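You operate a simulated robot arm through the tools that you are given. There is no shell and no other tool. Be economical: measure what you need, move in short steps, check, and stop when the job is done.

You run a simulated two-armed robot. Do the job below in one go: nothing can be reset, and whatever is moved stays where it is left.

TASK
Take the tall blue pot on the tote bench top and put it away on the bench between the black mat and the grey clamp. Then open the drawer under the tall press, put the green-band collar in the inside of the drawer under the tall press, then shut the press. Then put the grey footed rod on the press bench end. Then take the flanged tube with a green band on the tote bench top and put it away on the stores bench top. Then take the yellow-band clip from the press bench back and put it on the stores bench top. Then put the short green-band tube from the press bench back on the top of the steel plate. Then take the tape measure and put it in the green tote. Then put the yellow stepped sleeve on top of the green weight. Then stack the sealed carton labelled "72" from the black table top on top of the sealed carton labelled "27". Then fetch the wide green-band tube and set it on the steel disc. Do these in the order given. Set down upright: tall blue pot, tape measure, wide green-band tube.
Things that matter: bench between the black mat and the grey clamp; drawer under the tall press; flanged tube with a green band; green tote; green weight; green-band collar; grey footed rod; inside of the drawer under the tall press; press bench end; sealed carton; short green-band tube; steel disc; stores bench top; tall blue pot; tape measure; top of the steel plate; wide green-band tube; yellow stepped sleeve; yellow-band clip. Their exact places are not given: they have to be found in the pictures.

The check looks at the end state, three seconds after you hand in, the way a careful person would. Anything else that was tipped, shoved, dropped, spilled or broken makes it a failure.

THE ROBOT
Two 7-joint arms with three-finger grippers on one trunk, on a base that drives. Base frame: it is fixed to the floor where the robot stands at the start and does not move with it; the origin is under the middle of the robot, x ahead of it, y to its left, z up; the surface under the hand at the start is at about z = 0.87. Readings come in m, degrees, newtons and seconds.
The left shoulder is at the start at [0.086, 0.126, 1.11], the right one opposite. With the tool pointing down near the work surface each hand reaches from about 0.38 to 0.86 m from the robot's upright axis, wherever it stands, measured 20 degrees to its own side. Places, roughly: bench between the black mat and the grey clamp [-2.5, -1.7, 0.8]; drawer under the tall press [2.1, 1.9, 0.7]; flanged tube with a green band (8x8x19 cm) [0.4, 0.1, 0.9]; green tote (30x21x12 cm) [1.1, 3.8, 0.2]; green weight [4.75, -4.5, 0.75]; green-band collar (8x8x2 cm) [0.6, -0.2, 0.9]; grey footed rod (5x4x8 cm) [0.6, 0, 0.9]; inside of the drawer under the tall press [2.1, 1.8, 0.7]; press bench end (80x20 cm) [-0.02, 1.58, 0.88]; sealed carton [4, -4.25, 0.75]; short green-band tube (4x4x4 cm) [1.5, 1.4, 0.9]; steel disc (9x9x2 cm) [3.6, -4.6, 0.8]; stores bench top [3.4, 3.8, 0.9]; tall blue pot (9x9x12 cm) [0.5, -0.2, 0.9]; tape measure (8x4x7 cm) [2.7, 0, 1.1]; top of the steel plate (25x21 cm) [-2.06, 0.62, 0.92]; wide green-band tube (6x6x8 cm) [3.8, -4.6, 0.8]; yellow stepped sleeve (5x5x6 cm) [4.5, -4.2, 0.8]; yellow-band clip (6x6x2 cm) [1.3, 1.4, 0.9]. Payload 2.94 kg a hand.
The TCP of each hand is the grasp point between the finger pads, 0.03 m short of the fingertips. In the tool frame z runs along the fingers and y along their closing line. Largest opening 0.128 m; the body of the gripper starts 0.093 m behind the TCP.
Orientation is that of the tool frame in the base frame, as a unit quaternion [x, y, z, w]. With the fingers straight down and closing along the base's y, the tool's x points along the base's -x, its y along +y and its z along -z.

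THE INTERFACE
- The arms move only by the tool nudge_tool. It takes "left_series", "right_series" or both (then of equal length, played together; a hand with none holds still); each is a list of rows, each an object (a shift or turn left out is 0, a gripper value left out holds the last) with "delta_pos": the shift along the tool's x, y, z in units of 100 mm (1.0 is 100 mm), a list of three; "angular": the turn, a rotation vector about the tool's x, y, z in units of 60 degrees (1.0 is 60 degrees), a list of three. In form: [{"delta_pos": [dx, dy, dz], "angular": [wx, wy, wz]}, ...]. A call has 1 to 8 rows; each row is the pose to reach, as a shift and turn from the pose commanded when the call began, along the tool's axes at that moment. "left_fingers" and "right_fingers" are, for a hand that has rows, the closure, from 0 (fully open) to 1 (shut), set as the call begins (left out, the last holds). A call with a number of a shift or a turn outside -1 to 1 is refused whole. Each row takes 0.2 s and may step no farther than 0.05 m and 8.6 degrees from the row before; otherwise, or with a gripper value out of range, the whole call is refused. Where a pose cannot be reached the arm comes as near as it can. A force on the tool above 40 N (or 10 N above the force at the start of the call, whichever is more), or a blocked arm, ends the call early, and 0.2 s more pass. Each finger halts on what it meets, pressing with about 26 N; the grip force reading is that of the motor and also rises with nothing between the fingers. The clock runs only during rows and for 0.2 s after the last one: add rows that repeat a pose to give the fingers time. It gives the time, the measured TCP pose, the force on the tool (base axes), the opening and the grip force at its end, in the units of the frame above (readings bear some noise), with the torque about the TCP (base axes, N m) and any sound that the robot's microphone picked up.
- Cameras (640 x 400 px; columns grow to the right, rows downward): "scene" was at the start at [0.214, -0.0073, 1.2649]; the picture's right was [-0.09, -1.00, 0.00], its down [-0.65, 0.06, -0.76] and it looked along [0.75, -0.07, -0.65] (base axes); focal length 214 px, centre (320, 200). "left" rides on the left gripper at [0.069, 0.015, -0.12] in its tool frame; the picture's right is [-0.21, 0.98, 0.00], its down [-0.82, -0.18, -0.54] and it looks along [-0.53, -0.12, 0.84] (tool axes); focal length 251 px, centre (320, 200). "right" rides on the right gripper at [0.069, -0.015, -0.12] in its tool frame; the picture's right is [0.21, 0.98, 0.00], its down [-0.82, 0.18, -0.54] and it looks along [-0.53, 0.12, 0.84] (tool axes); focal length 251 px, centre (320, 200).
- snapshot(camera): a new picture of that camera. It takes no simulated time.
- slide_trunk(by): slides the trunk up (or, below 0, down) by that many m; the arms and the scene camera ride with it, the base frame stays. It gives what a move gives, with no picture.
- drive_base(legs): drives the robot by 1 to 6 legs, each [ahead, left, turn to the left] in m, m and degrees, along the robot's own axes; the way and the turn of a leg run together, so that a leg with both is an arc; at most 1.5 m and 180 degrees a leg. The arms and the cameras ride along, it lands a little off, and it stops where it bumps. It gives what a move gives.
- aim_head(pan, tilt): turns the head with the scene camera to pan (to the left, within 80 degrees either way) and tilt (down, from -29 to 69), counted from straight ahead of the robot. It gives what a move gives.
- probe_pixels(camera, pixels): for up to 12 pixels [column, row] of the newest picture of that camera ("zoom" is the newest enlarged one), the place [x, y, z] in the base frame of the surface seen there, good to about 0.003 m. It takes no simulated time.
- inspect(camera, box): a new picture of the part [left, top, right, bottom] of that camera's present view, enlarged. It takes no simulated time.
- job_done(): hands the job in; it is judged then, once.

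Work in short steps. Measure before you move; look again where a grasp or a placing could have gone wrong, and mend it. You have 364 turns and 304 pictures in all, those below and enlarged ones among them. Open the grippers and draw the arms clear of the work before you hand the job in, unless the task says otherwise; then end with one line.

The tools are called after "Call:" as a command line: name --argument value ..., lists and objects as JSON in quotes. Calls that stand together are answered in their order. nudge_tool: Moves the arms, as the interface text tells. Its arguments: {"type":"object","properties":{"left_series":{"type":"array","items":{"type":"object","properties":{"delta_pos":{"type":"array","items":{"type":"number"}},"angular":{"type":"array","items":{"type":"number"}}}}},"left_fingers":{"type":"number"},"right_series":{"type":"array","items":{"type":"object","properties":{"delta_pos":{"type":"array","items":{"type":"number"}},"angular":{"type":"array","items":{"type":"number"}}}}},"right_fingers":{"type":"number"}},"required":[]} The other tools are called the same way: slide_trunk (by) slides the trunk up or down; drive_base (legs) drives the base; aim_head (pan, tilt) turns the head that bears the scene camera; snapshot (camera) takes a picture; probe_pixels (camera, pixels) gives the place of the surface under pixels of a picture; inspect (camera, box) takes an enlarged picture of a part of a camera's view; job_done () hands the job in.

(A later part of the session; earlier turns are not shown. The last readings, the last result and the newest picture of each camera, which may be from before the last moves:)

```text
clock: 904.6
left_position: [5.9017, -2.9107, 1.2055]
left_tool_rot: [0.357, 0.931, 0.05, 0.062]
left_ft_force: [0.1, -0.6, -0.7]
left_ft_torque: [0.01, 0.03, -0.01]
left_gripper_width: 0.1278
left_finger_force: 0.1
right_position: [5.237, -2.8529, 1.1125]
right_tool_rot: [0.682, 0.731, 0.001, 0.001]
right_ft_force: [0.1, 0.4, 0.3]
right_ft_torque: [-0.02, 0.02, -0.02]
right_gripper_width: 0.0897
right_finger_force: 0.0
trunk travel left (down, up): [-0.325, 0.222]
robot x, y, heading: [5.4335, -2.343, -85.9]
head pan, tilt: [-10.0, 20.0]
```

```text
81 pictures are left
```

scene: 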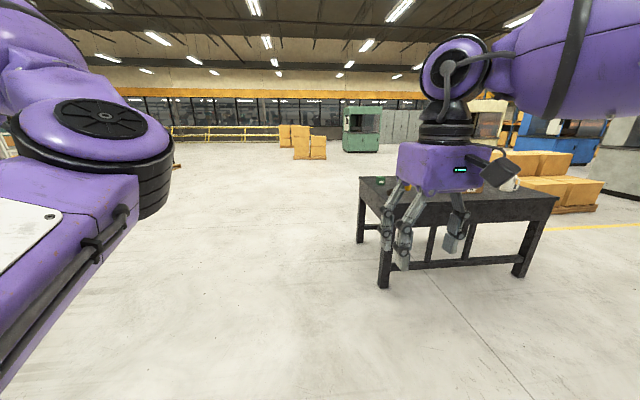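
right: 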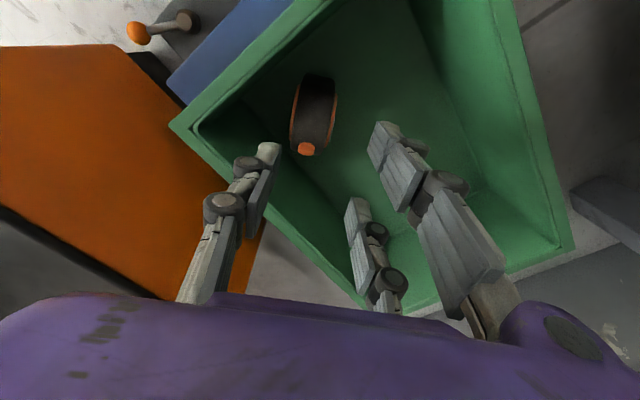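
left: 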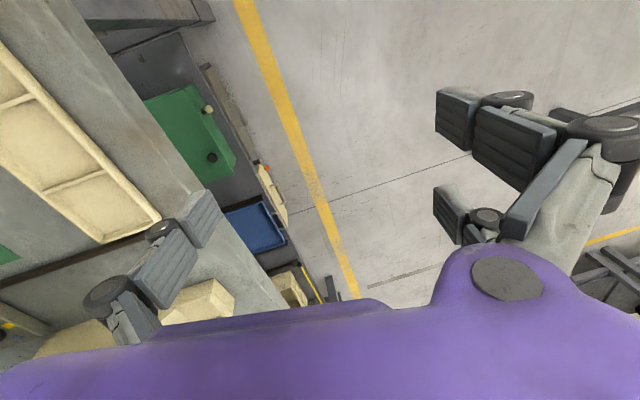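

Black table ahead-right. Moving to about (4.65,-3.2) and looking.

Call:
drive_base --legs '[[0.4, -0.4, -4], [0.45, -0.38, 0]]'

Call:
aim_head --pan -15 --tilt 35

Call:
snapshot --camera "scene"

```text
clock: 912.2
left_position: [5.098, -3.8004, 1.2061]
left_tool_rot: [0.386, 0.919, 0.048, 0.064]
left_ft_force: [-0.2, 0.3, 0.7]
left_ft_torque: [0.02, -0.02, 0.03]
left_gripper_width: 0.1281
left_finger_force: 0.0
right_position: [4.4364, -3.7031, 1.1139]
right_tool_rot: [0.704, 0.71, 0.0, 0.001]
right_ft_force: [-0.4, 0.2, 0.2]
right_ft_torque: [-0.06, 0.01, 0.01]
right_gripper_width: 0.0897
right_finger_force: 0.0
trunk travel left (down, up): [-0.325, 0.222]
robot x, y, heading: [4.6645, -3.2056, -89.6]
head pan, tilt: [-10.0, 20.0]
```

```text
clock: 913.0
left_position: [5.0975, -3.7997, 1.2049]
left_tool_rot: [0.385, 0.919, 0.047, 0.064]
left_ft_force: [-0.5, -0.1, 0.9]
left_ft_torque: [-0.03, -0.02, 0.02]
left_gripper_width: 0.1279
left_finger_force: 0.0
right_position: [4.4368, -3.7031, 1.1139]
right_tool_rot: [0.703, 0.711, 0.0, 0.001]
right_ft_force: [-0.3, 0.6, -0.4]
right_ft_torque: [0.03, 0.01, 0.03]
right_gripper_width: 0.0896
right_finger_force: 0.0
trunk travel left (down, up): [-0.325, 0.222]
robot x, y, heading: [4.6664, -3.2058, -89.9]
head pan, tilt: [-15.0, 35.0]
```

```text
80 pictures are left
```

scene: 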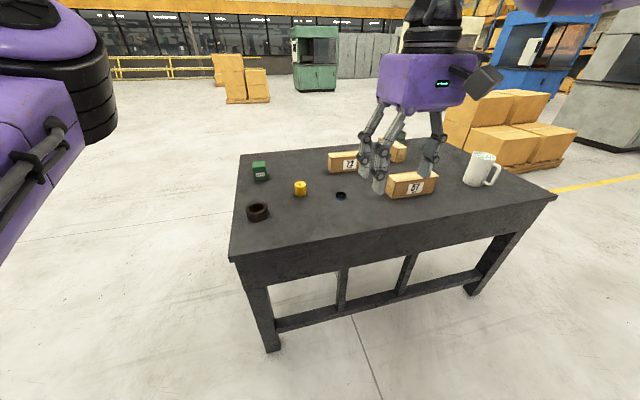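

Call:
inspect --camera "scene" --box '[225, 120, 565, 280]'

Call:
probe_pixels --camera "scene" --pixels '[[232, 258], [553, 196], [243, 157], [258, 163], [300, 183], [300, 195], [342, 160], [410, 178], [400, 150], [478, 165], [340, 196], [257, 212]]'

```text
1.88 times, centred on (395, 200) of scene
```

zoom: 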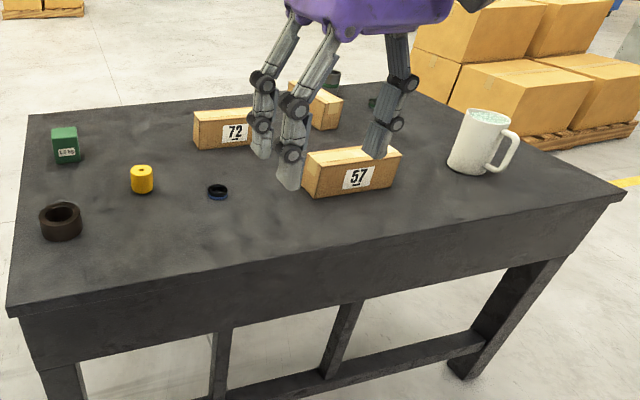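

```text
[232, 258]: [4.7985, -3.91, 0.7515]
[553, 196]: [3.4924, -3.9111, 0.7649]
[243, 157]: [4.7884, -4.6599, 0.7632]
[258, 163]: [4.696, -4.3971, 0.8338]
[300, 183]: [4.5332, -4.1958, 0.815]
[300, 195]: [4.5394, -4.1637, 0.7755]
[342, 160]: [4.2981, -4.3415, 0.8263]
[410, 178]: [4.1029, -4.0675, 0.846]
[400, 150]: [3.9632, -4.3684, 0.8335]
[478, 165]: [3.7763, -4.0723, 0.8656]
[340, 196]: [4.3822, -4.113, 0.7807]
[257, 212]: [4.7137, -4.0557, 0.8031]
```

Table: x 3.49–4.80, y −4.66…−3.91, z 0.765. For the sleeve and green weight I'll work from the east end. Driving there.

Call:
drive_base --legs '[[0, 0.75, 0], [1.27, 0, 0], [0, 0, -90], [0.15, 0, 0]]'

Call:
aim_head --pan -15 --tilt 42

Call:
snapshot --camera "scene"

Call:
snapshot --camera "right"

```text
clock: 930.7
left_position: [4.6724, -4.8978, 1.2064]
left_tool_rot: [0.923, 0.376, -0.012, 0.078]
left_ft_force: [0.0, -0.4, 1.2]
left_ft_torque: [0.0, -0.04, 0.0]
left_gripper_width: 0.1279
left_finger_force: 0.1
right_position: [4.7717, -4.2379, 1.1136]
right_tool_rot: [1.0, 0.004, -0.001, 0.0]
right_ft_force: [0.7, 0.1, -0.3]
right_ft_torque: [0.01, 0.0, -0.02]
right_gripper_width: 0.0898
right_finger_force: 0.1
trunk travel left (down, up): [-0.325, 0.222]
robot x, y, heading: [5.2684, -4.4646, -179.4]
head pan, tilt: [-15.0, 35.0]
```

```text
clock: 931.4
left_position: [4.6719, -4.8957, 1.2057]
left_tool_rot: [0.923, 0.376, -0.012, 0.078]
left_ft_force: [-0.6, 0.2, -0.1]
left_ft_torque: [0.04, -0.01, 0.02]
left_gripper_width: 0.1281
left_finger_force: 0.0
right_position: [4.7713, -4.2372, 1.114]
right_tool_rot: [1.0, 0.003, -0.001, 0.001]
right_ft_force: [-0.4, 0.3, 0.0]
right_ft_torque: [0.02, 0.0, -0.04]
right_gripper_width: 0.0895
right_finger_force: 0.0
trunk travel left (down, up): [-0.325, 0.222]
robot x, y, heading: [5.2675, -4.4671, -179.7]
head pan, tilt: [-15.0, 42.0]
```

```text
78 pictures are left
```

scene: 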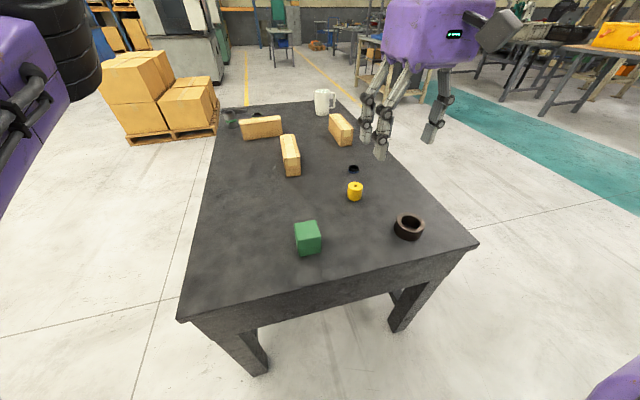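

```text
77 pictures are left
```

right: 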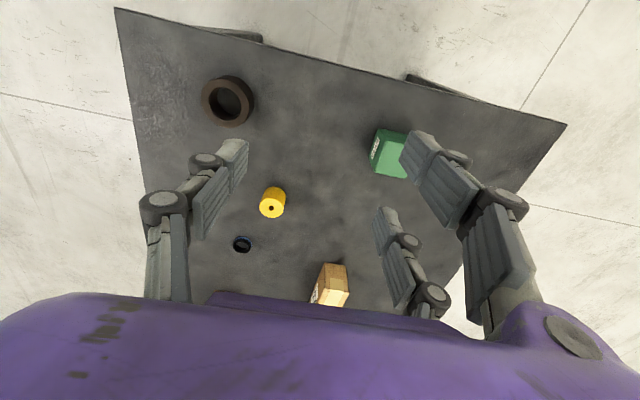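

Probing the sleeve and weight; lowering the trunk 0.1 for this lower table.

Call:
probe_pixels --camera "right" --pixels '[[261, 207], [284, 207], [272, 195], [272, 215], [371, 150], [405, 135], [390, 155], [375, 172], [405, 175]]'

Call:
probe_pixels --camera "scene" --pixels '[[348, 185], [362, 185], [355, 182], [355, 200], [296, 226], [316, 222], [300, 240], [320, 238], [308, 232], [308, 250]]'

Call:
slide_trunk --by -0.1

Call:
inspect --camera "scene" --box '[270, 120, 430, 260]'

```text
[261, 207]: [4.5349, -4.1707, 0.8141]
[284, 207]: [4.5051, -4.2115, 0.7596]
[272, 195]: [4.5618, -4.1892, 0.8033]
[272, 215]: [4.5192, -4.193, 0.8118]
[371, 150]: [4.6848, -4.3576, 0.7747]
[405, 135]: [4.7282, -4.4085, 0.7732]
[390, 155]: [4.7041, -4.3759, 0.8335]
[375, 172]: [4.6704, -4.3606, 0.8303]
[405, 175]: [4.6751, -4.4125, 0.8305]
```

```text
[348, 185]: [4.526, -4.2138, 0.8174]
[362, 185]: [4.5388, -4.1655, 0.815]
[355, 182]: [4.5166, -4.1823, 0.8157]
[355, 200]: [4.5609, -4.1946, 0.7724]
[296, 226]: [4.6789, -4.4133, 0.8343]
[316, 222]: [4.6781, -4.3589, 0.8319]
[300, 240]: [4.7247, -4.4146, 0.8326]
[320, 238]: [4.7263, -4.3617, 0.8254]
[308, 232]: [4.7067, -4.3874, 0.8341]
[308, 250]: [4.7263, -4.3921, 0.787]
```

```text
clock: 932.7
left_position: [4.6727, -4.8981, 1.1069]
left_tool_rot: [0.923, 0.376, -0.013, 0.079]
left_ft_force: [0.3, -0.1, -0.2]
left_ft_torque: [0.0, 0.02, 0.0]
left_gripper_width: 0.1279
left_finger_force: 0.0
right_position: [4.7724, -4.2361, 1.0144]
right_tool_rot: [1.0, 0.004, -0.001, 0.0]
right_ft_force: [-0.1, -0.1, 0.1]
right_ft_torque: [-0.01, -0.01, -0.03]
right_gripper_width: 0.0899
right_finger_force: 0.0
trunk travel left (down, up): [-0.225, 0.322]
robot x, y, heading: [5.2673, -4.4688, -179.3]
head pan, tilt: [-15.0, 42.0]
```

```text
2.86 times, centred on (350, 190) of scene
```

zoom: 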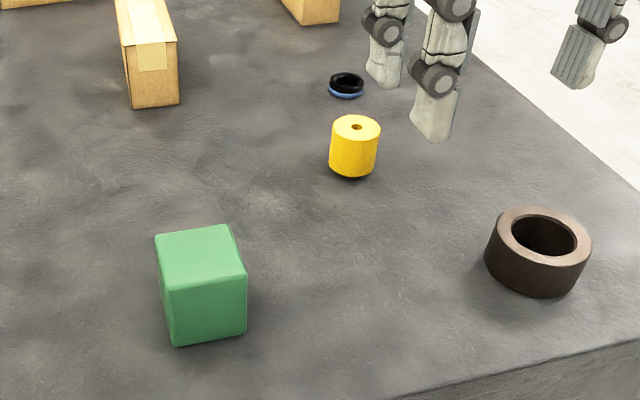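

Sleeve centre (4.537,−4.190), weight centre (4.7005,−4.387), top 0.834. Drive 0.1 closer and move over the sleeve.

Call:
drive_base --legs '[[0.1, 0, 0]]'

Call:
nudge_tool --right_series '[{"delta_pos": [-0.4, -0.15, 0]}, {"delta_pos": [-0.8, -0.3, 0]}, {"delta_pos": [-1, -0.46, 0.3]}, {"delta_pos": [-1, -0.46, 0.7]}, {"delta_pos": [-1, -0.46, 0.9]}]'

Call:
nudge_tool --right_series '[{"delta_pos": [-0.35, 0, 0]}, {"delta_pos": [-0.35, 0, 0.3]}]'

Call:
snapshot --camera "right"

```text
clock: 933.8
left_position: [4.5725, -4.8976, 1.1061]
left_tool_rot: [0.924, 0.375, -0.012, 0.077]
left_ft_force: [-0.6, 0.0, -0.2]
left_ft_torque: [-0.04, -0.06, 0.01]
left_gripper_width: 0.1283
left_finger_force: 0.1
right_position: [4.6739, -4.2385, 1.0134]
right_tool_rot: [1.0, 0.003, -0.001, 0.0]
right_ft_force: [0.0, 0.8, -0.3]
right_ft_torque: [-0.02, -0.02, 0.0]
right_gripper_width: 0.0897
right_finger_force: 0.2
trunk travel left (down, up): [-0.225, 0.322]
robot x, y, heading: [5.168, -4.4688, -179.4]
head pan, tilt: [-15.0, 42.0]
```

```text
clock: 935.0
left_position: [4.5737, -4.8971, 1.1061]
left_tool_rot: [0.923, 0.376, -0.012, 0.078]
left_ft_force: [-0.7, 0.6, 0.2]
left_ft_torque: [-0.05, 0.0, -0.03]
left_gripper_width: 0.128
left_finger_force: 0.0
right_position: [4.5715, -4.1893, 0.9246]
right_tool_rot: [1.0, 0.003, -0.001, 0.001]
right_ft_force: [0.2, -0.7, 0.2]
right_ft_torque: [-0.03, 0.0, 0.02]
right_gripper_width: 0.0896
right_finger_force: 0.0
trunk travel left (down, up): [-0.225, 0.322]
robot x, y, heading: [5.172, -4.4689, -179.5]
head pan, tilt: [-15.0, 42.0]
```

```text
clock: 935.6
left_position: [4.5743, -4.8974, 1.1072]
left_tool_rot: [0.923, 0.376, -0.012, 0.078]
left_ft_force: [0.7, 0.5, 0.7]
left_ft_torque: [-0.03, -0.03, 0.01]
left_gripper_width: 0.1279
left_finger_force: 0.1
right_position: [4.5387, -4.1917, 0.8934]
right_tool_rot: [1.0, 0.004, 0.0, 0.001]
right_ft_force: [0.2, 0.0, 0.4]
right_ft_torque: [-0.01, 0.02, 0.01]
right_gripper_width: 0.0896
right_finger_force: 0.0
trunk travel left (down, up): [-0.225, 0.322]
robot x, y, heading: [5.1695, -4.4664, -179.5]
head pan, tilt: [-15.0, 42.0]
```

```text
75 pictures are left
```

right: 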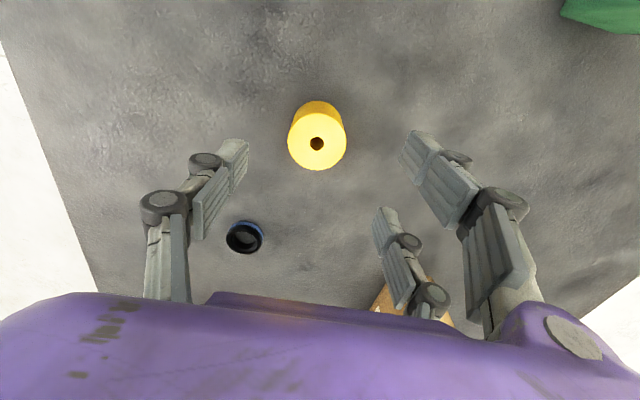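

Aligned. Descend to 0.80, grip and lift.

Call:
nudge_tool --right_series '[{"delta_pos": [0, 0, 0.4]}, {"delta_pos": [0, 0, 0.8]}, {"delta_pos": [0, 0, 0.93]}, {"delta_pos": [0, 0, 0.93]}]'

Call:
nudge_tool --right_series '[{"delta_pos": [0, 0, 0]}, {"delta_pos": [0, 0, 0]}, {"delta_pos": [0, 0, 0]}]' --right_fingers 1

Call:
nudge_tool --right_series '[{"delta_pos": [0, 0, -0.3]}, {"delta_pos": [0, 0, -0.7]}, {"delta_pos": [0, 0, -1]}]'

Call:
snapshot --camera "right"

```text
clock: 936.6
left_position: [4.5737, -4.8987, 1.1051]
left_tool_rot: [0.923, 0.376, -0.012, 0.078]
left_ft_force: [-0.3, 0.5, 0.5]
left_ft_torque: [0.01, 0.01, -0.02]
left_gripper_width: 0.128
left_finger_force: 0.1
right_position: [4.5387, -4.1917, 0.7993]
right_tool_rot: [1.0, 0.004, -0.001, 0.001]
right_ft_force: [0.0, -0.2, -0.1]
right_ft_torque: [-0.01, -0.04, 0.01]
right_gripper_width: 0.0896
right_finger_force: 0.0
trunk travel left (down, up): [-0.225, 0.322]
robot x, y, heading: [5.1629, -4.4703, -179.6]
head pan, tilt: [-15.0, 42.0]
```

```text
clock: 937.4
left_position: [4.5739, -4.8982, 1.1051]
left_tool_rot: [0.923, 0.376, -0.012, 0.079]
left_ft_force: [-0.2, 0.1, -0.3]
left_ft_torque: [0.01, 0.0, 0.01]
left_gripper_width: 0.1281
left_finger_force: 0.0
right_position: [4.5375, -4.1906, 0.7999]
right_tool_rot: [1.0, 0.004, 0.0, 0.001]
right_ft_force: [-0.2, 0.9, 0.9]
right_ft_torque: [0.06, -0.01, 0.0]
right_gripper_width: 0.0403
right_finger_force: 26.2
trunk travel left (down, up): [-0.225, 0.322]
robot x, y, heading: [5.1687, -4.4697, -179.4]
head pan, tilt: [-15.0, 42.0]
```

```text
clock: 938.2
left_position: [4.5733, -4.8988, 1.1052]
left_tool_rot: [0.923, 0.376, -0.011, 0.078]
left_ft_force: [0.1, 0.2, 0.1]
left_ft_torque: [0.01, 0.01, 0.0]
left_gripper_width: 0.1283
left_finger_force: 0.1
right_position: [4.539, -4.1921, 0.9005]
right_tool_rot: [1.0, 0.003, 0.0, 0.001]
right_ft_force: [0.7, 0.3, -4.8]
right_ft_torque: [0.02, -0.02, 0.02]
right_gripper_width: 0.0402
right_finger_force: 26.5
trunk travel left (down, up): [-0.225, 0.322]
robot x, y, heading: [5.1696, -4.469, -179.7]
head pan, tilt: [-15.0, 42.0]
```

```text
74 pictures are left
```

right: 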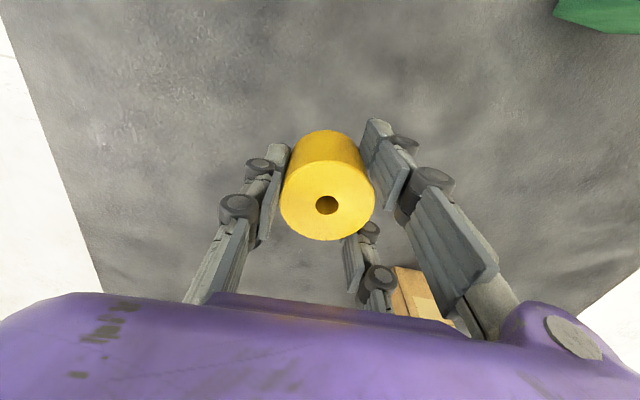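

Held. Shift the base back 0.1 and left 0.12 so the weight is in the right arm's good zone, then align above it.

Call:
nudge_tool --right_series '[{"delta_pos": [0, 0, -0.3]}, {"delta_pos": [0, 0, -0.4]}]'

Call:
drive_base --legs '[[-0.1, 0.12, 0]]'

Call:
snapshot --camera "right"

Call:
snapshot --camera "scene"

```text
clock: 938.8
left_position: [4.5727, -4.897, 1.1057]
left_tool_rot: [0.923, 0.376, -0.011, 0.079]
left_ft_force: [0.0, -0.8, -0.5]
left_ft_torque: [-0.04, -0.01, 0.0]
left_gripper_width: 0.1282
left_finger_force: 0.1
right_position: [4.5376, -4.1898, 0.9418]
right_tool_rot: [1.0, 0.004, 0.0, 0.001]
right_ft_force: [0.1, 0.0, -4.7]
right_ft_torque: [0.02, -0.01, 0.01]
right_gripper_width: 0.0404
right_finger_force: 26.1
trunk travel left (down, up): [-0.225, 0.322]
robot x, y, heading: [5.1634, -4.4685, -179.6]
head pan, tilt: [-15.0, 42.0]
```

```text
clock: 940.5
left_position: [4.6735, -5.0181, 1.1064]
left_tool_rot: [0.923, 0.377, -0.012, 0.079]
left_ft_force: [0.8, -0.1, -0.6]
left_ft_torque: [0.02, 0.01, 0.02]
left_gripper_width: 0.1279
left_finger_force: 0.0
right_position: [4.6385, -4.3099, 0.9402]
right_tool_rot: [1.0, 0.004, -0.002, 0.001]
right_ft_force: [-0.2, -0.5, -3.4]
right_ft_torque: [0.02, -0.01, 0.01]
right_gripper_width: 0.0403
right_finger_force: 26.1
trunk travel left (down, up): [-0.225, 0.322]
robot x, y, heading: [5.2664, -4.5857, -179.3]
head pan, tilt: [-15.0, 42.0]
```

```text
73 pictures are left
```

right: 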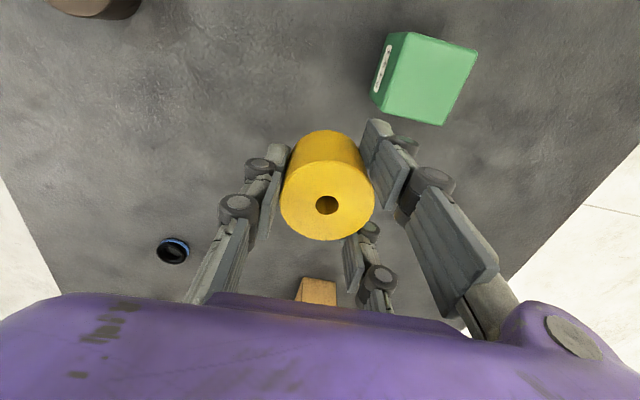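

```text
72 pictures are left
```

scene: 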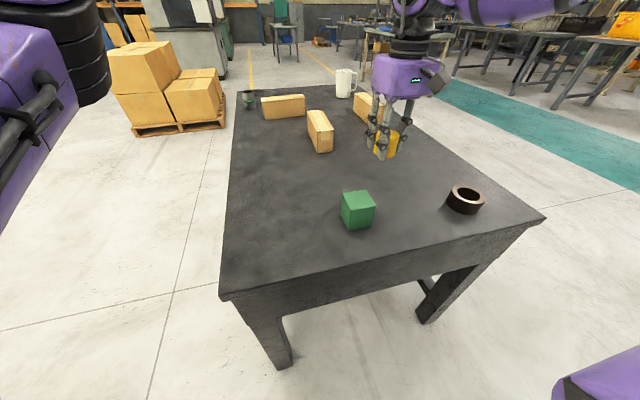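

Re-probing the weight's top from the hand camera for accuracy.

Call:
probe_pixels --camera "right" --pixels '[[408, 38], [470, 52], [442, 120], [385, 105], [430, 78]]'

Call:
probe_pixels --camera "scene" --pixels '[[344, 195], [366, 192], [374, 207], [347, 211], [358, 201]]'

```text
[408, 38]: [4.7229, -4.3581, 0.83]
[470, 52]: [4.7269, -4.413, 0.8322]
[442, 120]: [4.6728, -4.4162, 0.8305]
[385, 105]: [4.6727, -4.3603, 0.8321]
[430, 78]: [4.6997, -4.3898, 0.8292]
```

```text
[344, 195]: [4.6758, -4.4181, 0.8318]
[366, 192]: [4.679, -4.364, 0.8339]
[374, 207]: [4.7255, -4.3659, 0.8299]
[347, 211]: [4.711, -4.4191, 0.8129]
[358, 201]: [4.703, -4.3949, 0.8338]
```

Move over the weight (tool +0.615, +0.78) and lower to just above it.

Call:
nudge_tool --right_series '[{"delta_pos": [0.3, 0.38, 0]}, {"delta_pos": [0.615, 0.76, 0]}, {"delta_pos": [0.615, 0.78, 0.35]}, {"delta_pos": [0.615, 0.78, 0.6]}, {"delta_pos": [0.615, 0.78, 0.6]}]'

Call:
snapshot --camera "right"

Call:
inspect --camera "scene" --box '[270, 120, 430, 260]'

```text
clock: 941.7
left_position: [4.6732, -5.0171, 1.1053]
left_tool_rot: [0.923, 0.376, -0.012, 0.079]
left_ft_force: [0.5, -0.5, 0.0]
left_ft_torque: [-0.01, 0.01, -0.01]
left_gripper_width: 0.1279
left_finger_force: 0.1
right_position: [4.6997, -4.3884, 0.8785]
right_tool_rot: [1.0, 0.004, 0.0, 0.001]
right_ft_force: [-0.2, -0.2, -3.6]
right_ft_torque: [0.03, 0.0, 0.01]
right_gripper_width: 0.0406
right_finger_force: 25.6
trunk travel left (down, up): [-0.225, 0.322]
robot x, y, heading: [5.2687, -4.5864, -179.7]
head pan, tilt: [-15.0, 42.0]
```

```text
71 pictures are left
```

right: 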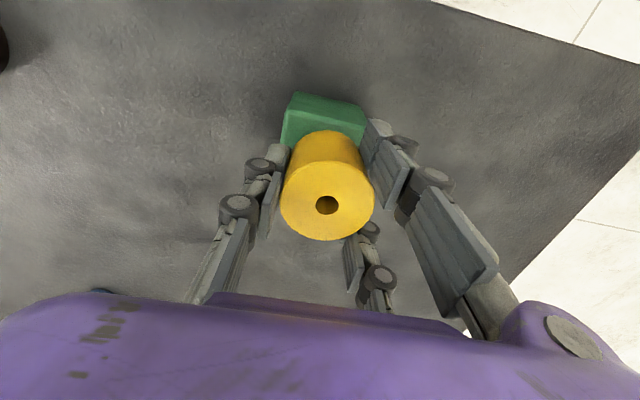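

```text
2.86 times, centred on (350, 190) of scene
```

zoom: 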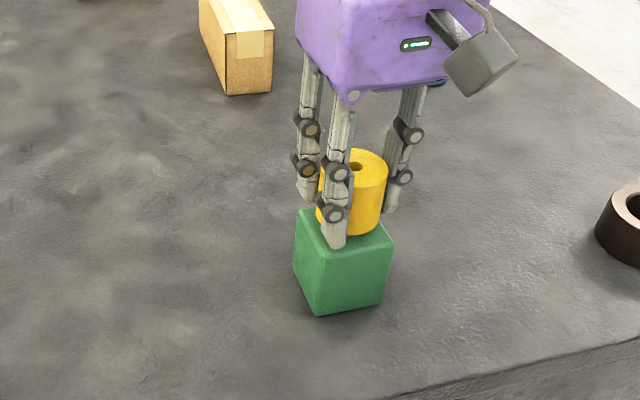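

Well centred. Lower gently to contact.

Call:
nudge_tool --right_series '[{"delta_pos": [0, 0, 0.05]}, {"delta_pos": [0, 0, 0.08]}, {"delta_pos": [0, 0, 0.11]}]'

Call:
nudge_tool --right_series '[{"delta_pos": [0, 0, 0.02]}, {"delta_pos": [0, 0, 0.03]}]'

```text
clock: 942.5
left_position: [4.675, -5.019, 1.1066]
left_tool_rot: [0.923, 0.376, -0.013, 0.078]
left_ft_force: [0.3, -0.1, 0.4]
left_ft_torque: [-0.01, -0.02, 0.0]
left_gripper_width: 0.1279
left_finger_force: 0.0
right_position: [4.7, -4.3886, 0.8722]
right_tool_rot: [1.0, 0.003, -0.002, 0.0]
right_ft_force: [0.9, 4.3, 15.8]
right_ft_torque: [0.14, -0.31, 0.07]
right_gripper_width: 0.0403
right_finger_force: 25.9
trunk travel left (down, up): [-0.225, 0.322]
robot x, y, heading: [5.2665, -4.5903, -179.6]
head pan, tilt: [-15.0, 42.0]
```

```text
clock: 943.1
left_position: [4.6749, -5.0182, 1.1062]
left_tool_rot: [0.923, 0.376, -0.012, 0.078]
left_ft_force: [0.0, -0.6, 0.4]
left_ft_torque: [-0.01, -0.02, 0.0]
left_gripper_width: 0.1279
left_finger_force: 0.0
right_position: [4.6998, -4.3875, 0.869]
right_tool_rot: [1.0, 0.003, -0.002, 0.0]
right_ft_force: [-3.1, 4.2, 20.5]
right_ft_torque: [0.07, 0.19, -0.04]
right_gripper_width: 0.0409
right_finger_force: 26.2
trunk travel left (down, up): [-0.225, 0.322]
robot x, y, heading: [5.2699, -4.5895, -179.6]
head pan, tilt: [-15.0, 42.0]
```

Contact (20 N). Release and lift straight up.

Call:
nudge_tool --right_series '[{"delta_pos": [0, 0, -0.03]}, {"delta_pos": [0, 0, -0.03]}, {"delta_pos": [0, 0, -0.3]}, {"delta_pos": [0, 0, -0.7]}, {"delta_pos": [0, 0, -1]}]' --right_fingers 0.4

Call:
nudge_tool --right_series '[{"delta_pos": [0, 0, -0.4]}, {"delta_pos": [0, 0, -0.8]}]'

Call:
inspect --camera "scene" --box '[230, 70, 490, 260]'

```text
clock: 944.3
left_position: [4.6746, -5.017, 1.1054]
left_tool_rot: [0.923, 0.377, -0.012, 0.078]
left_ft_force: [-0.2, 0.9, -0.9]
left_ft_torque: [-0.02, 0.01, -0.03]
left_gripper_width: 0.1278
left_finger_force: 0.1
right_position: [4.7006, -4.3885, 0.9673]
right_tool_rot: [1.0, 0.003, 0.001, 0.001]
right_ft_force: [0.0, -0.4, -0.3]
right_ft_torque: [0.04, 0.01, 0.01]
right_gripper_width: 0.0769
right_finger_force: 0.0
trunk travel left (down, up): [-0.225, 0.322]
robot x, y, heading: [5.2713, -4.5873, -179.5]
head pan, tilt: [-15.0, 42.0]
```

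```text
clock: 944.9
left_position: [4.675, -5.0181, 1.1053]
left_tool_rot: [0.923, 0.376, -0.013, 0.078]
left_ft_force: [0.4, -0.5, 0.2]
left_ft_torque: [-0.01, 0.0, 0.02]
left_gripper_width: 0.1281
left_finger_force: 0.1
right_position: [4.7008, -4.3882, 1.0474]
right_tool_rot: [1.0, 0.004, -0.001, 0.001]
right_ft_force: [0.0, 0.2, 0.7]
right_ft_torque: [0.01, -0.02, 0.0]
right_gripper_width: 0.0767
right_finger_force: 0.0
trunk travel left (down, up): [-0.225, 0.322]
robot x, y, heading: [5.2688, -4.5911, -179.3]
head pan, tilt: [-15.0, 42.0]
```

```text
2.11 times, centred on (360, 165) of scene
```

zoom: 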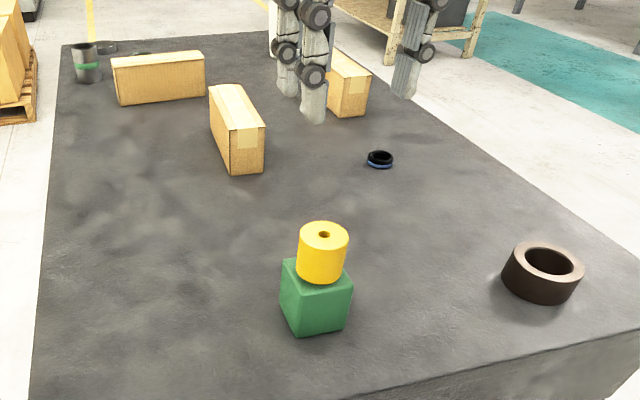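

Sleeve sits on the weight. Now the cartons: the table's south side is nearer to them. Driving round to the south, facing north.

Call:
drive_base --legs '[[0, 0.87, 0], [1.15, 0, -0.5], [0, 0, -90], [0.35, 0, 0]]'

Call:
aim_head --pan -5 --tilt 40

Call:
snapshot --camera "scene"

Call:
snapshot --camera "right"

```text
clock: 964.0
left_position: [3.6776, -4.5266, 1.1057]
left_tool_rot: [0.921, -0.382, -0.063, 0.046]
left_ft_force: [-0.1, -0.5, 0.4]
left_ft_torque: [0.0, 0.0, -0.02]
left_gripper_width: 0.1282
left_finger_force: 0.0
right_position: [4.3074, -4.548, 1.0471]
right_tool_rot: [0.714, -0.701, -0.001, 0.0]
right_ft_force: [-0.2, 0.1, 0.7]
right_ft_torque: [-0.03, 0.01, -0.01]
right_gripper_width: 0.0767
right_finger_force: 0.0
trunk travel left (down, up): [-0.225, 0.322]
robot x, y, heading: [4.1153, -5.1145, 90.9]
head pan, tilt: [-15.0, 42.0]
```

```text
clock: 964.8
left_position: [3.6766, -4.5274, 1.1065]
left_tool_rot: [0.921, -0.38, -0.063, 0.047]
left_ft_force: [0.1, -0.3, -0.1]
left_ft_torque: [0.02, 0.02, -0.01]
left_gripper_width: 0.128
left_finger_force: 0.0
right_position: [4.3073, -4.5478, 1.0463]
right_tool_rot: [0.713, -0.701, -0.001, 0.0]
right_ft_force: [0.5, 0.0, 0.0]
right_ft_torque: [-0.02, 0.03, 0.03]
right_gripper_width: 0.0768
right_finger_force: 0.1
trunk travel left (down, up): [-0.225, 0.322]
robot x, y, heading: [4.1161, -5.115, 91.0]
head pan, tilt: [-5.0, 40.0]
```

```text
68 pictures are left
```

scene: 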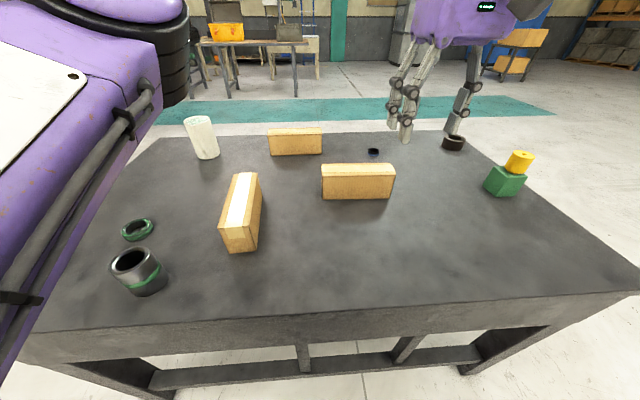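

```text
67 pictures are left
```

right: 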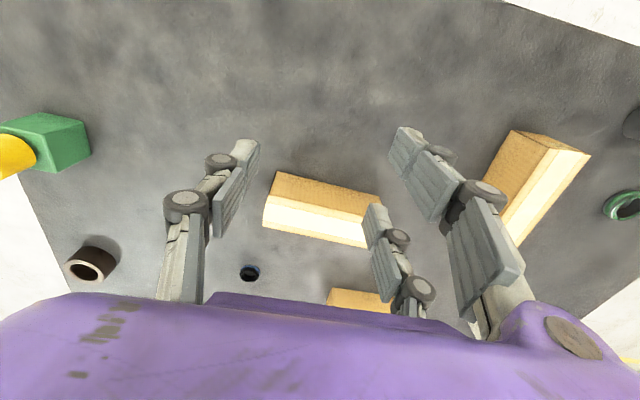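

Measuring both cartons.

Call:
probe_pixels --camera "scene" --pixels '[[323, 166], [393, 166], [323, 177], [392, 177], [355, 190], [236, 174], [257, 174], [225, 225], [255, 228], [240, 200], [240, 245], [357, 171]]'

Call:
inspect --camera "scene" --box '[90, 110, 410, 310]'

```text
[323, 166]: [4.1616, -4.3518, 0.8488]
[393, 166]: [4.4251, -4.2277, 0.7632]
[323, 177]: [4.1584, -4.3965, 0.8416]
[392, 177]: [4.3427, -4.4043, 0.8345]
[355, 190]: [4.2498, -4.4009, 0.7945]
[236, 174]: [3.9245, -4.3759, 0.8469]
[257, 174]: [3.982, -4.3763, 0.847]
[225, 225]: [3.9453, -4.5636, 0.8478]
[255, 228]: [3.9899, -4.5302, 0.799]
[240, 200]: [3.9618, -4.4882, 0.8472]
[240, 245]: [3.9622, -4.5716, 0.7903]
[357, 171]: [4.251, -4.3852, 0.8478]
```

```text
2.00 times, centred on (250, 210) of scene
```

zoom: 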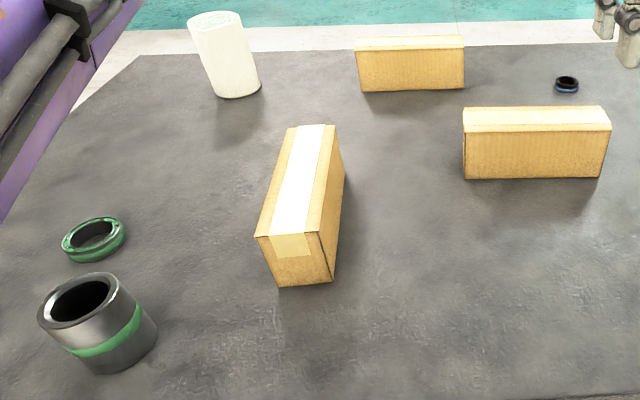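

Carton 72: centre (4.252,−4.372), 18.5×5.5 cm, top 0.848. Other carton (27): centre (3.96,−4.47), long axis along y. I move closer and yaw the hand 90° to close along y.

Call:
drive_base --legs '[[0.13, 0.06, -0.9]]'

Call:
nudge_tool --right_series '[{"angular": [0, 0, 0.125]}, {"angular": [0, 0, 0.25]}, {"angular": [0, 0, 0.375]}, {"angular": [0, 0, 0.5]}, {"angular": [0, 0, 0.625]}, {"angular": [0, 0, 0.75]}]' --right_fingers 0.1

Call:
nudge_tool --right_series '[{"angular": [0, 0, 0.125]}, {"angular": [0, 0, 0.25]}, {"angular": [0, 0, 0.375]}, {"angular": [0, 0, 0.5]}, {"angular": [0, 0, 0.625]}, {"angular": [0, 0, 0.75]}]'

Call:
snapshot --camera "right"

```text
clock: 966.1
left_position: [3.6241, -4.3923, 1.1054]
left_tool_rot: [0.918, -0.389, -0.064, 0.046]
left_ft_force: [-0.7, 0.1, -0.3]
left_ft_torque: [0.04, -0.01, 0.01]
left_gripper_width: 0.128
left_finger_force: 0.0
right_position: [4.2559, -4.424, 1.0473]
right_tool_rot: [0.707, -0.707, -0.001, -0.001]
right_ft_force: [-0.5, -0.8, 0.7]
right_ft_torque: [-0.02, -0.02, -0.02]
right_gripper_width: 0.077
right_finger_force: 0.0
trunk travel left (down, up): [-0.225, 0.322]
robot x, y, heading: [4.0512, -4.988, 90.1]
head pan, tilt: [-5.0, 40.0]
```

```text
clock: 967.5
left_position: [3.6256, -4.3932, 1.1056]
left_tool_rot: [0.918, -0.389, -0.064, 0.046]
left_ft_force: [0.1, -0.6, -0.5]
left_ft_torque: [-0.02, 0.01, -0.03]
left_gripper_width: 0.1276
left_finger_force: 0.1
right_position: [4.2553, -4.423, 1.0463]
right_tool_rot: [-0.381, 0.924, 0.001, 0.0]
right_ft_force: [-0.7, -0.4, 0.5]
right_ft_torque: [-0.01, 0.01, 0.01]
right_gripper_width: 0.1151
right_finger_force: 0.0
trunk travel left (down, up): [-0.225, 0.322]
robot x, y, heading: [4.0531, -4.9916, 89.9]
head pan, tilt: [-5.0, 40.0]
```

```text
clock: 968.9
left_position: [3.6251, -4.3937, 1.1065]
left_tool_rot: [0.918, -0.389, -0.063, 0.047]
left_ft_force: [-0.3, 0.8, 0.2]
left_ft_torque: [-0.01, -0.02, -0.04]
left_gripper_width: 0.128
left_finger_force: 0.1
right_position: [4.2557, -4.423, 1.0476]
right_tool_rot: [0.001, 1.0, 0.001, -0.001]
right_ft_force: [0.2, 0.8, 0.2]
right_ft_torque: [-0.02, 0.01, 0.0]
right_gripper_width: 0.1153
right_finger_force: 0.1
trunk travel left (down, up): [-0.225, 0.322]
robot x, y, heading: [4.05, -4.9871, 90.3]
head pan, tilt: [-5.0, 40.0]
```

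```text
65 pictures are left
```

right: 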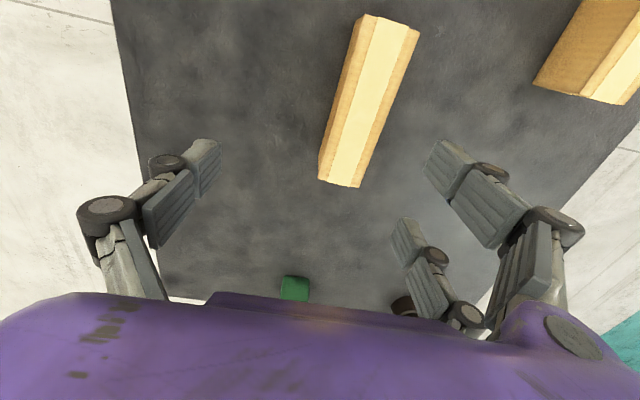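

Call:
probe_pixels --camera "right" --pixels '[[366, 18], [415, 32], [322, 178], [357, 184], [368, 95], [345, 100], [395, 105]]'

```text
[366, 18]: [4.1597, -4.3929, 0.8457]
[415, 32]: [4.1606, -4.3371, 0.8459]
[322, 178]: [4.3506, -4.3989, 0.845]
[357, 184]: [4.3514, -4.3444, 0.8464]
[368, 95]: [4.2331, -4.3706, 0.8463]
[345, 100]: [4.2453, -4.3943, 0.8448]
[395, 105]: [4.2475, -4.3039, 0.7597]
```

Centre (4.2555,−4.368). Align and descend to 0.825.

Call:
nudge_tool --right_series '[{"delta_pos": [0, 0.28, 0.2]}, {"delta_pos": [0, 0.55, 0.5]}, {"delta_pos": [0, 0.55, 0.9]}, {"delta_pos": [0, 0.55, 1]}]'

Call:
nudge_tool --right_series '[{"delta_pos": [0, 0, 0.4]}, {"delta_pos": [0, 0, 0.7]}]'

Call:
snapshot --camera "right"

```text
clock: 969.9
left_position: [3.6267, -4.3923, 1.1054]
left_tool_rot: [0.917, -0.39, -0.064, 0.047]
left_ft_force: [0.4, 0.2, 0.5]
left_ft_torque: [0.01, -0.03, 0.02]
left_gripper_width: 0.128
left_finger_force: 0.0
right_position: [4.2558, -4.3666, 0.9464]
right_tool_rot: [0.0, 1.0, 0.001, -0.001]
right_ft_force: [1.0, 0.2, 0.0]
right_ft_torque: [-0.02, 0.0, 0.0]
right_gripper_width: 0.1156
right_finger_force: 0.1
trunk travel left (down, up): [-0.225, 0.322]
robot x, y, heading: [4.0498, -4.9896, 89.7]
head pan, tilt: [-5.0, 40.0]
```

```text
clock: 970.5
left_position: [3.6259, -4.3918, 1.1059]
left_tool_rot: [0.918, -0.389, -0.063, 0.047]
left_ft_force: [-0.2, -0.1, -0.6]
left_ft_torque: [-0.01, -0.01, 0.02]
left_gripper_width: 0.128
left_finger_force: 0.0
right_position: [4.2568, -4.3673, 0.8784]
right_tool_rot: [-0.001, 1.0, 0.0, -0.001]
right_ft_force: [0.9, -0.5, 0.7]
right_ft_torque: [0.02, 0.0, 0.01]
right_gripper_width: 0.1152
right_finger_force: 0.0
trunk travel left (down, up): [-0.225, 0.322]
robot x, y, heading: [4.0546, -4.9909, 90.2]
head pan, tilt: [-5.0, 40.0]
```

```text
64 pictures are left
```

right: 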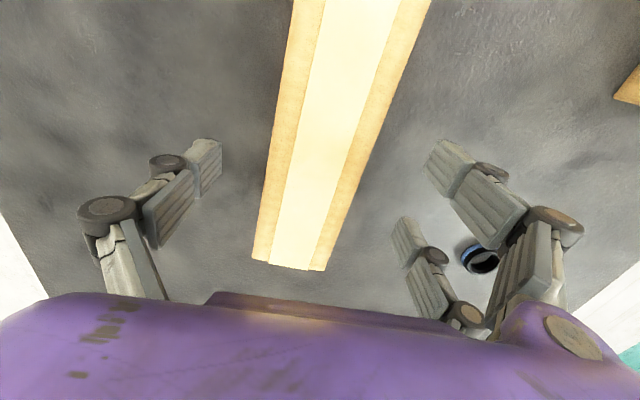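

Clear. Descend 5 cm, grip, lift 12 cm.

Call:
nudge_tool --right_series '[{"delta_pos": [0, 0, 0.3]}, {"delta_pos": [0, 0, 0.53]}, {"delta_pos": [0, 0, 0.53]}]'

Call:
nudge_tool --right_series '[{"delta_pos": [0, 0, 0]}, {"delta_pos": [0, 0, 0]}, {"delta_pos": [0, 0, 0]}]' --right_fingers 1

Call:
nudge_tool --right_series '[{"delta_pos": [0, 0, -0.3]}, {"delta_pos": [0, 0, -0.7]}, {"delta_pos": [0, 0, -1]}]'

Call:
nudge_tool --right_series '[{"delta_pos": [0, 0, -0.4]}, {"delta_pos": [0, 0, -0.8]}]'

Call:
snapshot --camera "scene"

```text
clock: 971.3
left_position: [3.6261, -4.3927, 1.1061]
left_tool_rot: [0.918, -0.389, -0.064, 0.047]
left_ft_force: [-0.4, -0.5, -0.3]
left_ft_torque: [-0.01, 0.03, -0.04]
left_gripper_width: 0.1279
left_finger_force: 0.2
right_position: [4.2553, -4.3678, 0.8245]
right_tool_rot: [-0.001, 1.0, 0.001, -0.001]
right_ft_force: [0.4, -0.4, 0.0]
right_ft_torque: [0.02, -0.05, 0.0]
right_gripper_width: 0.1152
right_finger_force: 0.1
trunk travel left (down, up): [-0.225, 0.322]
robot x, y, heading: [4.0504, -4.9904, 89.9]
head pan, tilt: [-5.0, 40.0]
```

```text
clock: 972.1
left_position: [3.6274, -4.3931, 1.1053]
left_tool_rot: [0.918, -0.388, -0.064, 0.047]
left_ft_force: [0.0, 0.7, 0.1]
left_ft_torque: [-0.01, 0.0, 0.0]
left_gripper_width: 0.1278
left_finger_force: 0.2
right_position: [4.2555, -4.3678, 0.8245]
right_tool_rot: [0.0, 1.0, 0.0, -0.001]
right_ft_force: [1.0, -0.3, 1.5]
right_ft_torque: [-0.02, 0.05, 0.01]
right_gripper_width: 0.0615
right_finger_force: 25.9
trunk travel left (down, up): [-0.225, 0.322]
robot x, y, heading: [4.0502, -4.9914, 89.9]
head pan, tilt: [-5.0, 40.0]
```

```text
clock: 972.9
left_position: [3.6251, -4.3946, 1.1064]
left_tool_rot: [0.918, -0.39, -0.064, 0.046]
left_ft_force: [-0.4, 0.4, -1.0]
left_ft_torque: [0.02, 0.02, 0.02]
left_gripper_width: 0.1279
left_finger_force: 0.1
right_position: [4.2556, -4.3672, 0.9234]
right_tool_rot: [0.0, 1.0, 0.0, 0.0]
right_ft_force: [0.1, -0.4, -4.2]
right_ft_torque: [-0.01, -0.02, 0.03]
right_gripper_width: 0.0617
right_finger_force: 26.3
trunk travel left (down, up): [-0.225, 0.322]
robot x, y, heading: [4.0505, -4.9909, 90.2]
head pan, tilt: [-5.0, 40.0]
```

```text
clock: 973.5
left_position: [3.625, -4.3934, 1.1066]
left_tool_rot: [0.918, -0.39, -0.064, 0.046]
left_ft_force: [0.1, -1.1, -0.2]
left_ft_torque: [0.01, 0.0, 0.02]
left_gripper_width: 0.128
left_finger_force: 0.1
right_position: [4.2559, -4.3681, 1.0037]
right_tool_rot: [0.0, 1.0, 0.0, 0.0]
right_ft_force: [0.1, -0.2, -4.4]
right_ft_torque: [-0.04, 0.0, 0.0]
right_gripper_width: 0.0615
right_finger_force: 26.0
trunk travel left (down, up): [-0.225, 0.322]
robot x, y, heading: [4.0507, -4.9887, 90.0]
head pan, tilt: [-5.0, 40.0]
```

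```text
63 pictures are left
```

scene: 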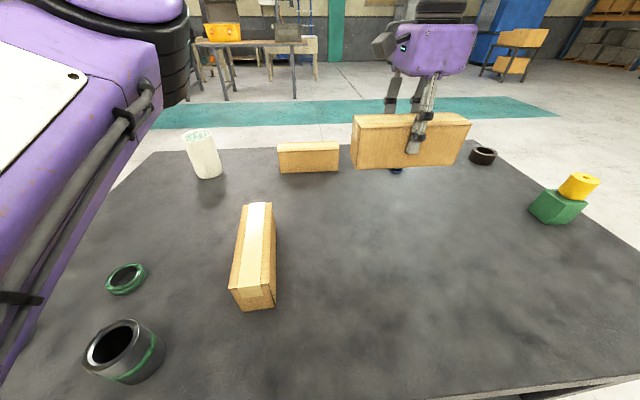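

Carton held level. Yaw back −90° so it lines up with the other carton, then shift the base left 0.295 and back 0.1.

Call:
nudge_tool --right_series '[{"angular": [0, 0, -0.125]}, {"angular": [0, 0, -0.25]}, {"angular": [0, 0, -0.375]}, {"angular": [0, 0, -0.5]}, {"angular": [0, 0, -0.625]}, {"angular": [0, 0, -0.75]}]'

Call:
nudge_tool --right_series '[{"angular": [0, 0, -0.125]}, {"angular": [0, 0, -0.25]}, {"angular": [0, 0, -0.375]}, {"angular": [0, 0, -0.5]}, {"angular": [0, 0, -0.625]}, {"angular": [0, 0, -0.75]}]'

Call:
drive_base --legs '[[-0.1, 0.15, 0], [0, 0.145, 0]]'

Call:
snapshot --camera "scene"

Call:
snapshot --camera "right"

```text
clock: 974.9
left_position: [3.6265, -4.3932, 1.1055]
left_tool_rot: [0.918, -0.389, -0.063, 0.047]
left_ft_force: [-1.0, 0.3, -0.3]
left_ft_torque: [0.01, 0.01, -0.01]
left_gripper_width: 0.128
left_finger_force: 0.1
right_position: [4.2573, -4.3686, 1.0041]
right_tool_rot: [-0.384, 0.923, 0.001, 0.0]
right_ft_force: [-0.9, -0.2, -3.3]
right_ft_torque: [-0.01, 0.0, 0.01]
right_gripper_width: 0.0618
right_finger_force: 26.0
trunk travel left (down, up): [-0.225, 0.322]
robot x, y, heading: [4.0464, -4.9895, 90.2]
head pan, tilt: [-5.0, 40.0]
```

```text
clock: 976.3
left_position: [3.6252, -4.3916, 1.1078]
left_tool_rot: [0.918, -0.389, -0.064, 0.047]
left_ft_force: [0.1, 0.2, 0.0]
left_ft_torque: [0.0, -0.04, 0.01]
left_gripper_width: 0.1282
left_finger_force: 0.0
right_position: [4.2567, -4.368, 1.0027]
right_tool_rot: [0.708, -0.706, -0.001, 0.0]
right_ft_force: [0.0, -0.6, -4.3]
right_ft_torque: [0.0, 0.0, -0.01]
right_gripper_width: 0.0618
right_finger_force: 25.9
trunk travel left (down, up): [-0.225, 0.322]
robot x, y, heading: [4.0474, -4.9919, 90.2]
head pan, tilt: [-5.0, 40.0]
```

```text
clock: 979.8
left_position: [3.3314, -4.4948, 1.1058]
left_tool_rot: [0.918, -0.388, -0.065, 0.047]
left_ft_force: [0.0, -0.4, 0.6]
left_ft_torque: [0.01, -0.01, 0.0]
left_gripper_width: 0.1281
left_finger_force: 0.0
right_position: [3.9622, -4.466, 1.0031]
right_tool_rot: [0.709, -0.705, -0.001, 0.0]
right_ft_force: [0.1, -0.5, -5.2]
right_ft_torque: [0.0, 0.01, 0.0]
right_gripper_width: 0.0614
right_finger_force: 26.2
trunk travel left (down, up): [-0.225, 0.322]
robot x, y, heading: [3.7577, -5.0883, 90.1]
head pan, tilt: [-5.0, 40.0]
```

```text
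62 pictures are left
```

scene: 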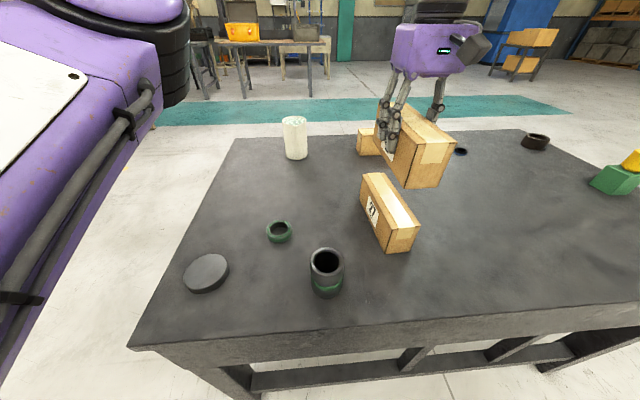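

```text
61 pictures are left
```

right: 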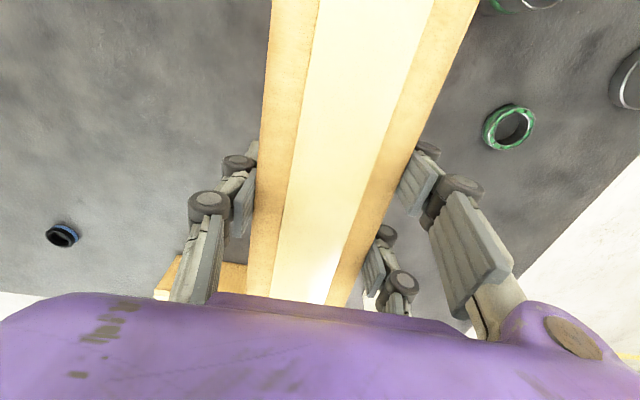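

The "27" label is visible on the lower carton. Probing its top precisely.

Call:
probe_pixels --camera "scene" --pixels '[[366, 177], [382, 175], [388, 230], [417, 224], [375, 195], [400, 210], [390, 195]]'

Call:
inspect --camera "scene" --box '[320, 80, 480, 270]'

```text
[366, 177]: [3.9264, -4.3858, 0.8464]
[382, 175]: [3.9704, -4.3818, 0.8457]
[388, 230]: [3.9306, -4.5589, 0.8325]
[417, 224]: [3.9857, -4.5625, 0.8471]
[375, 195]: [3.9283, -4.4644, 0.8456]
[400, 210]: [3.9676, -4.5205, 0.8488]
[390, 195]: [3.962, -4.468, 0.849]
```

```text
2.11 times, centred on (400, 175) of scene
```

zoom: 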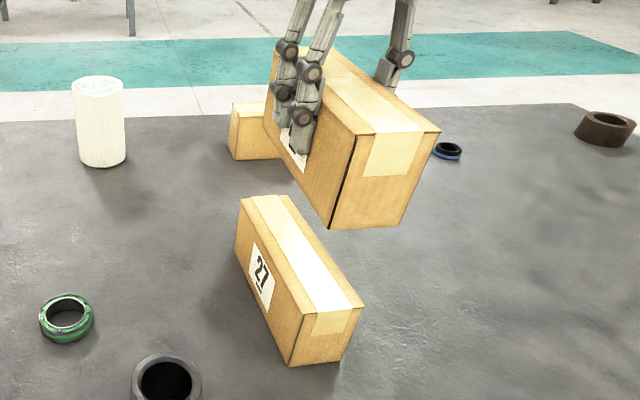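

Held carton is within 5 mm of 27's centre. Fine-adjust and lower to contact.

Call:
nudge_tool --right_series '[{"delta_pos": [0.04, 0.05, 0.3]}, {"delta_pos": [0.04, 0.05, 0.6]}, {"delta_pos": [0.04, 0.05, 0.85]}, {"delta_pos": [0.04, 0.05, 0.9]}]'

Call:
inspect --camera "scene" --box '[320, 80, 480, 270]'

Call:
nudge_tool --right_series '[{"delta_pos": [0, 0, 0.03]}, {"delta_pos": [0, 0, 0.06]}, {"delta_pos": [0, 0, 0.08]}]'

```text
clock: 980.8
left_position: [3.332, -4.4937, 1.1059]
left_tool_rot: [0.918, -0.388, -0.063, 0.046]
left_ft_force: [-0.7, 0.3, -0.3]
left_ft_torque: [0.01, 0.0, 0.0]
left_gripper_width: 0.128
left_finger_force: 0.0
right_position: [3.9585, -4.4705, 0.9132]
right_tool_rot: [0.708, -0.706, -0.001, 0.001]
right_ft_force: [0.1, -0.4, -4.5]
right_ft_torque: [-0.02, -0.02, -0.02]
right_gripper_width: 0.0615
right_finger_force: 25.5
trunk travel left (down, up): [-0.225, 0.322]
robot x, y, heading: [3.7615, -5.0851, 90.5]
head pan, tilt: [-5.0, 40.0]
```

```text
2.11 times, centred on (400, 175) of scene
```

zoom: 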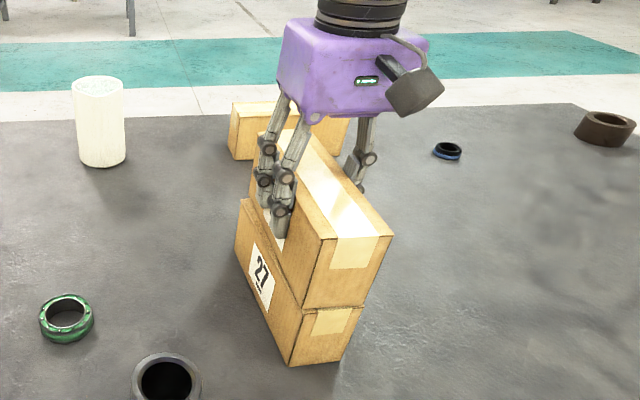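

```text
clock: 981.6
left_position: [3.3321, -4.4962, 1.1063]
left_tool_rot: [0.918, -0.388, -0.063, 0.047]
left_ft_force: [0.0, 1.0, -0.5]
left_ft_torque: [0.02, -0.03, 0.04]
left_gripper_width: 0.1281
left_finger_force: 0.1
right_position: [3.958, -4.4712, 0.9098]
right_tool_rot: [0.708, -0.706, -0.005, -0.002]
right_ft_force: [6.0, 3.8, 21.6]
right_ft_torque: [0.17, -0.23, 0.79]
right_gripper_width: 0.0621
right_finger_force: 25.8
trunk travel left (down, up): [-0.225, 0.322]
robot x, y, heading: [3.757, -5.085, 90.3]
head pan, tilt: [-5.0, 40.0]
```

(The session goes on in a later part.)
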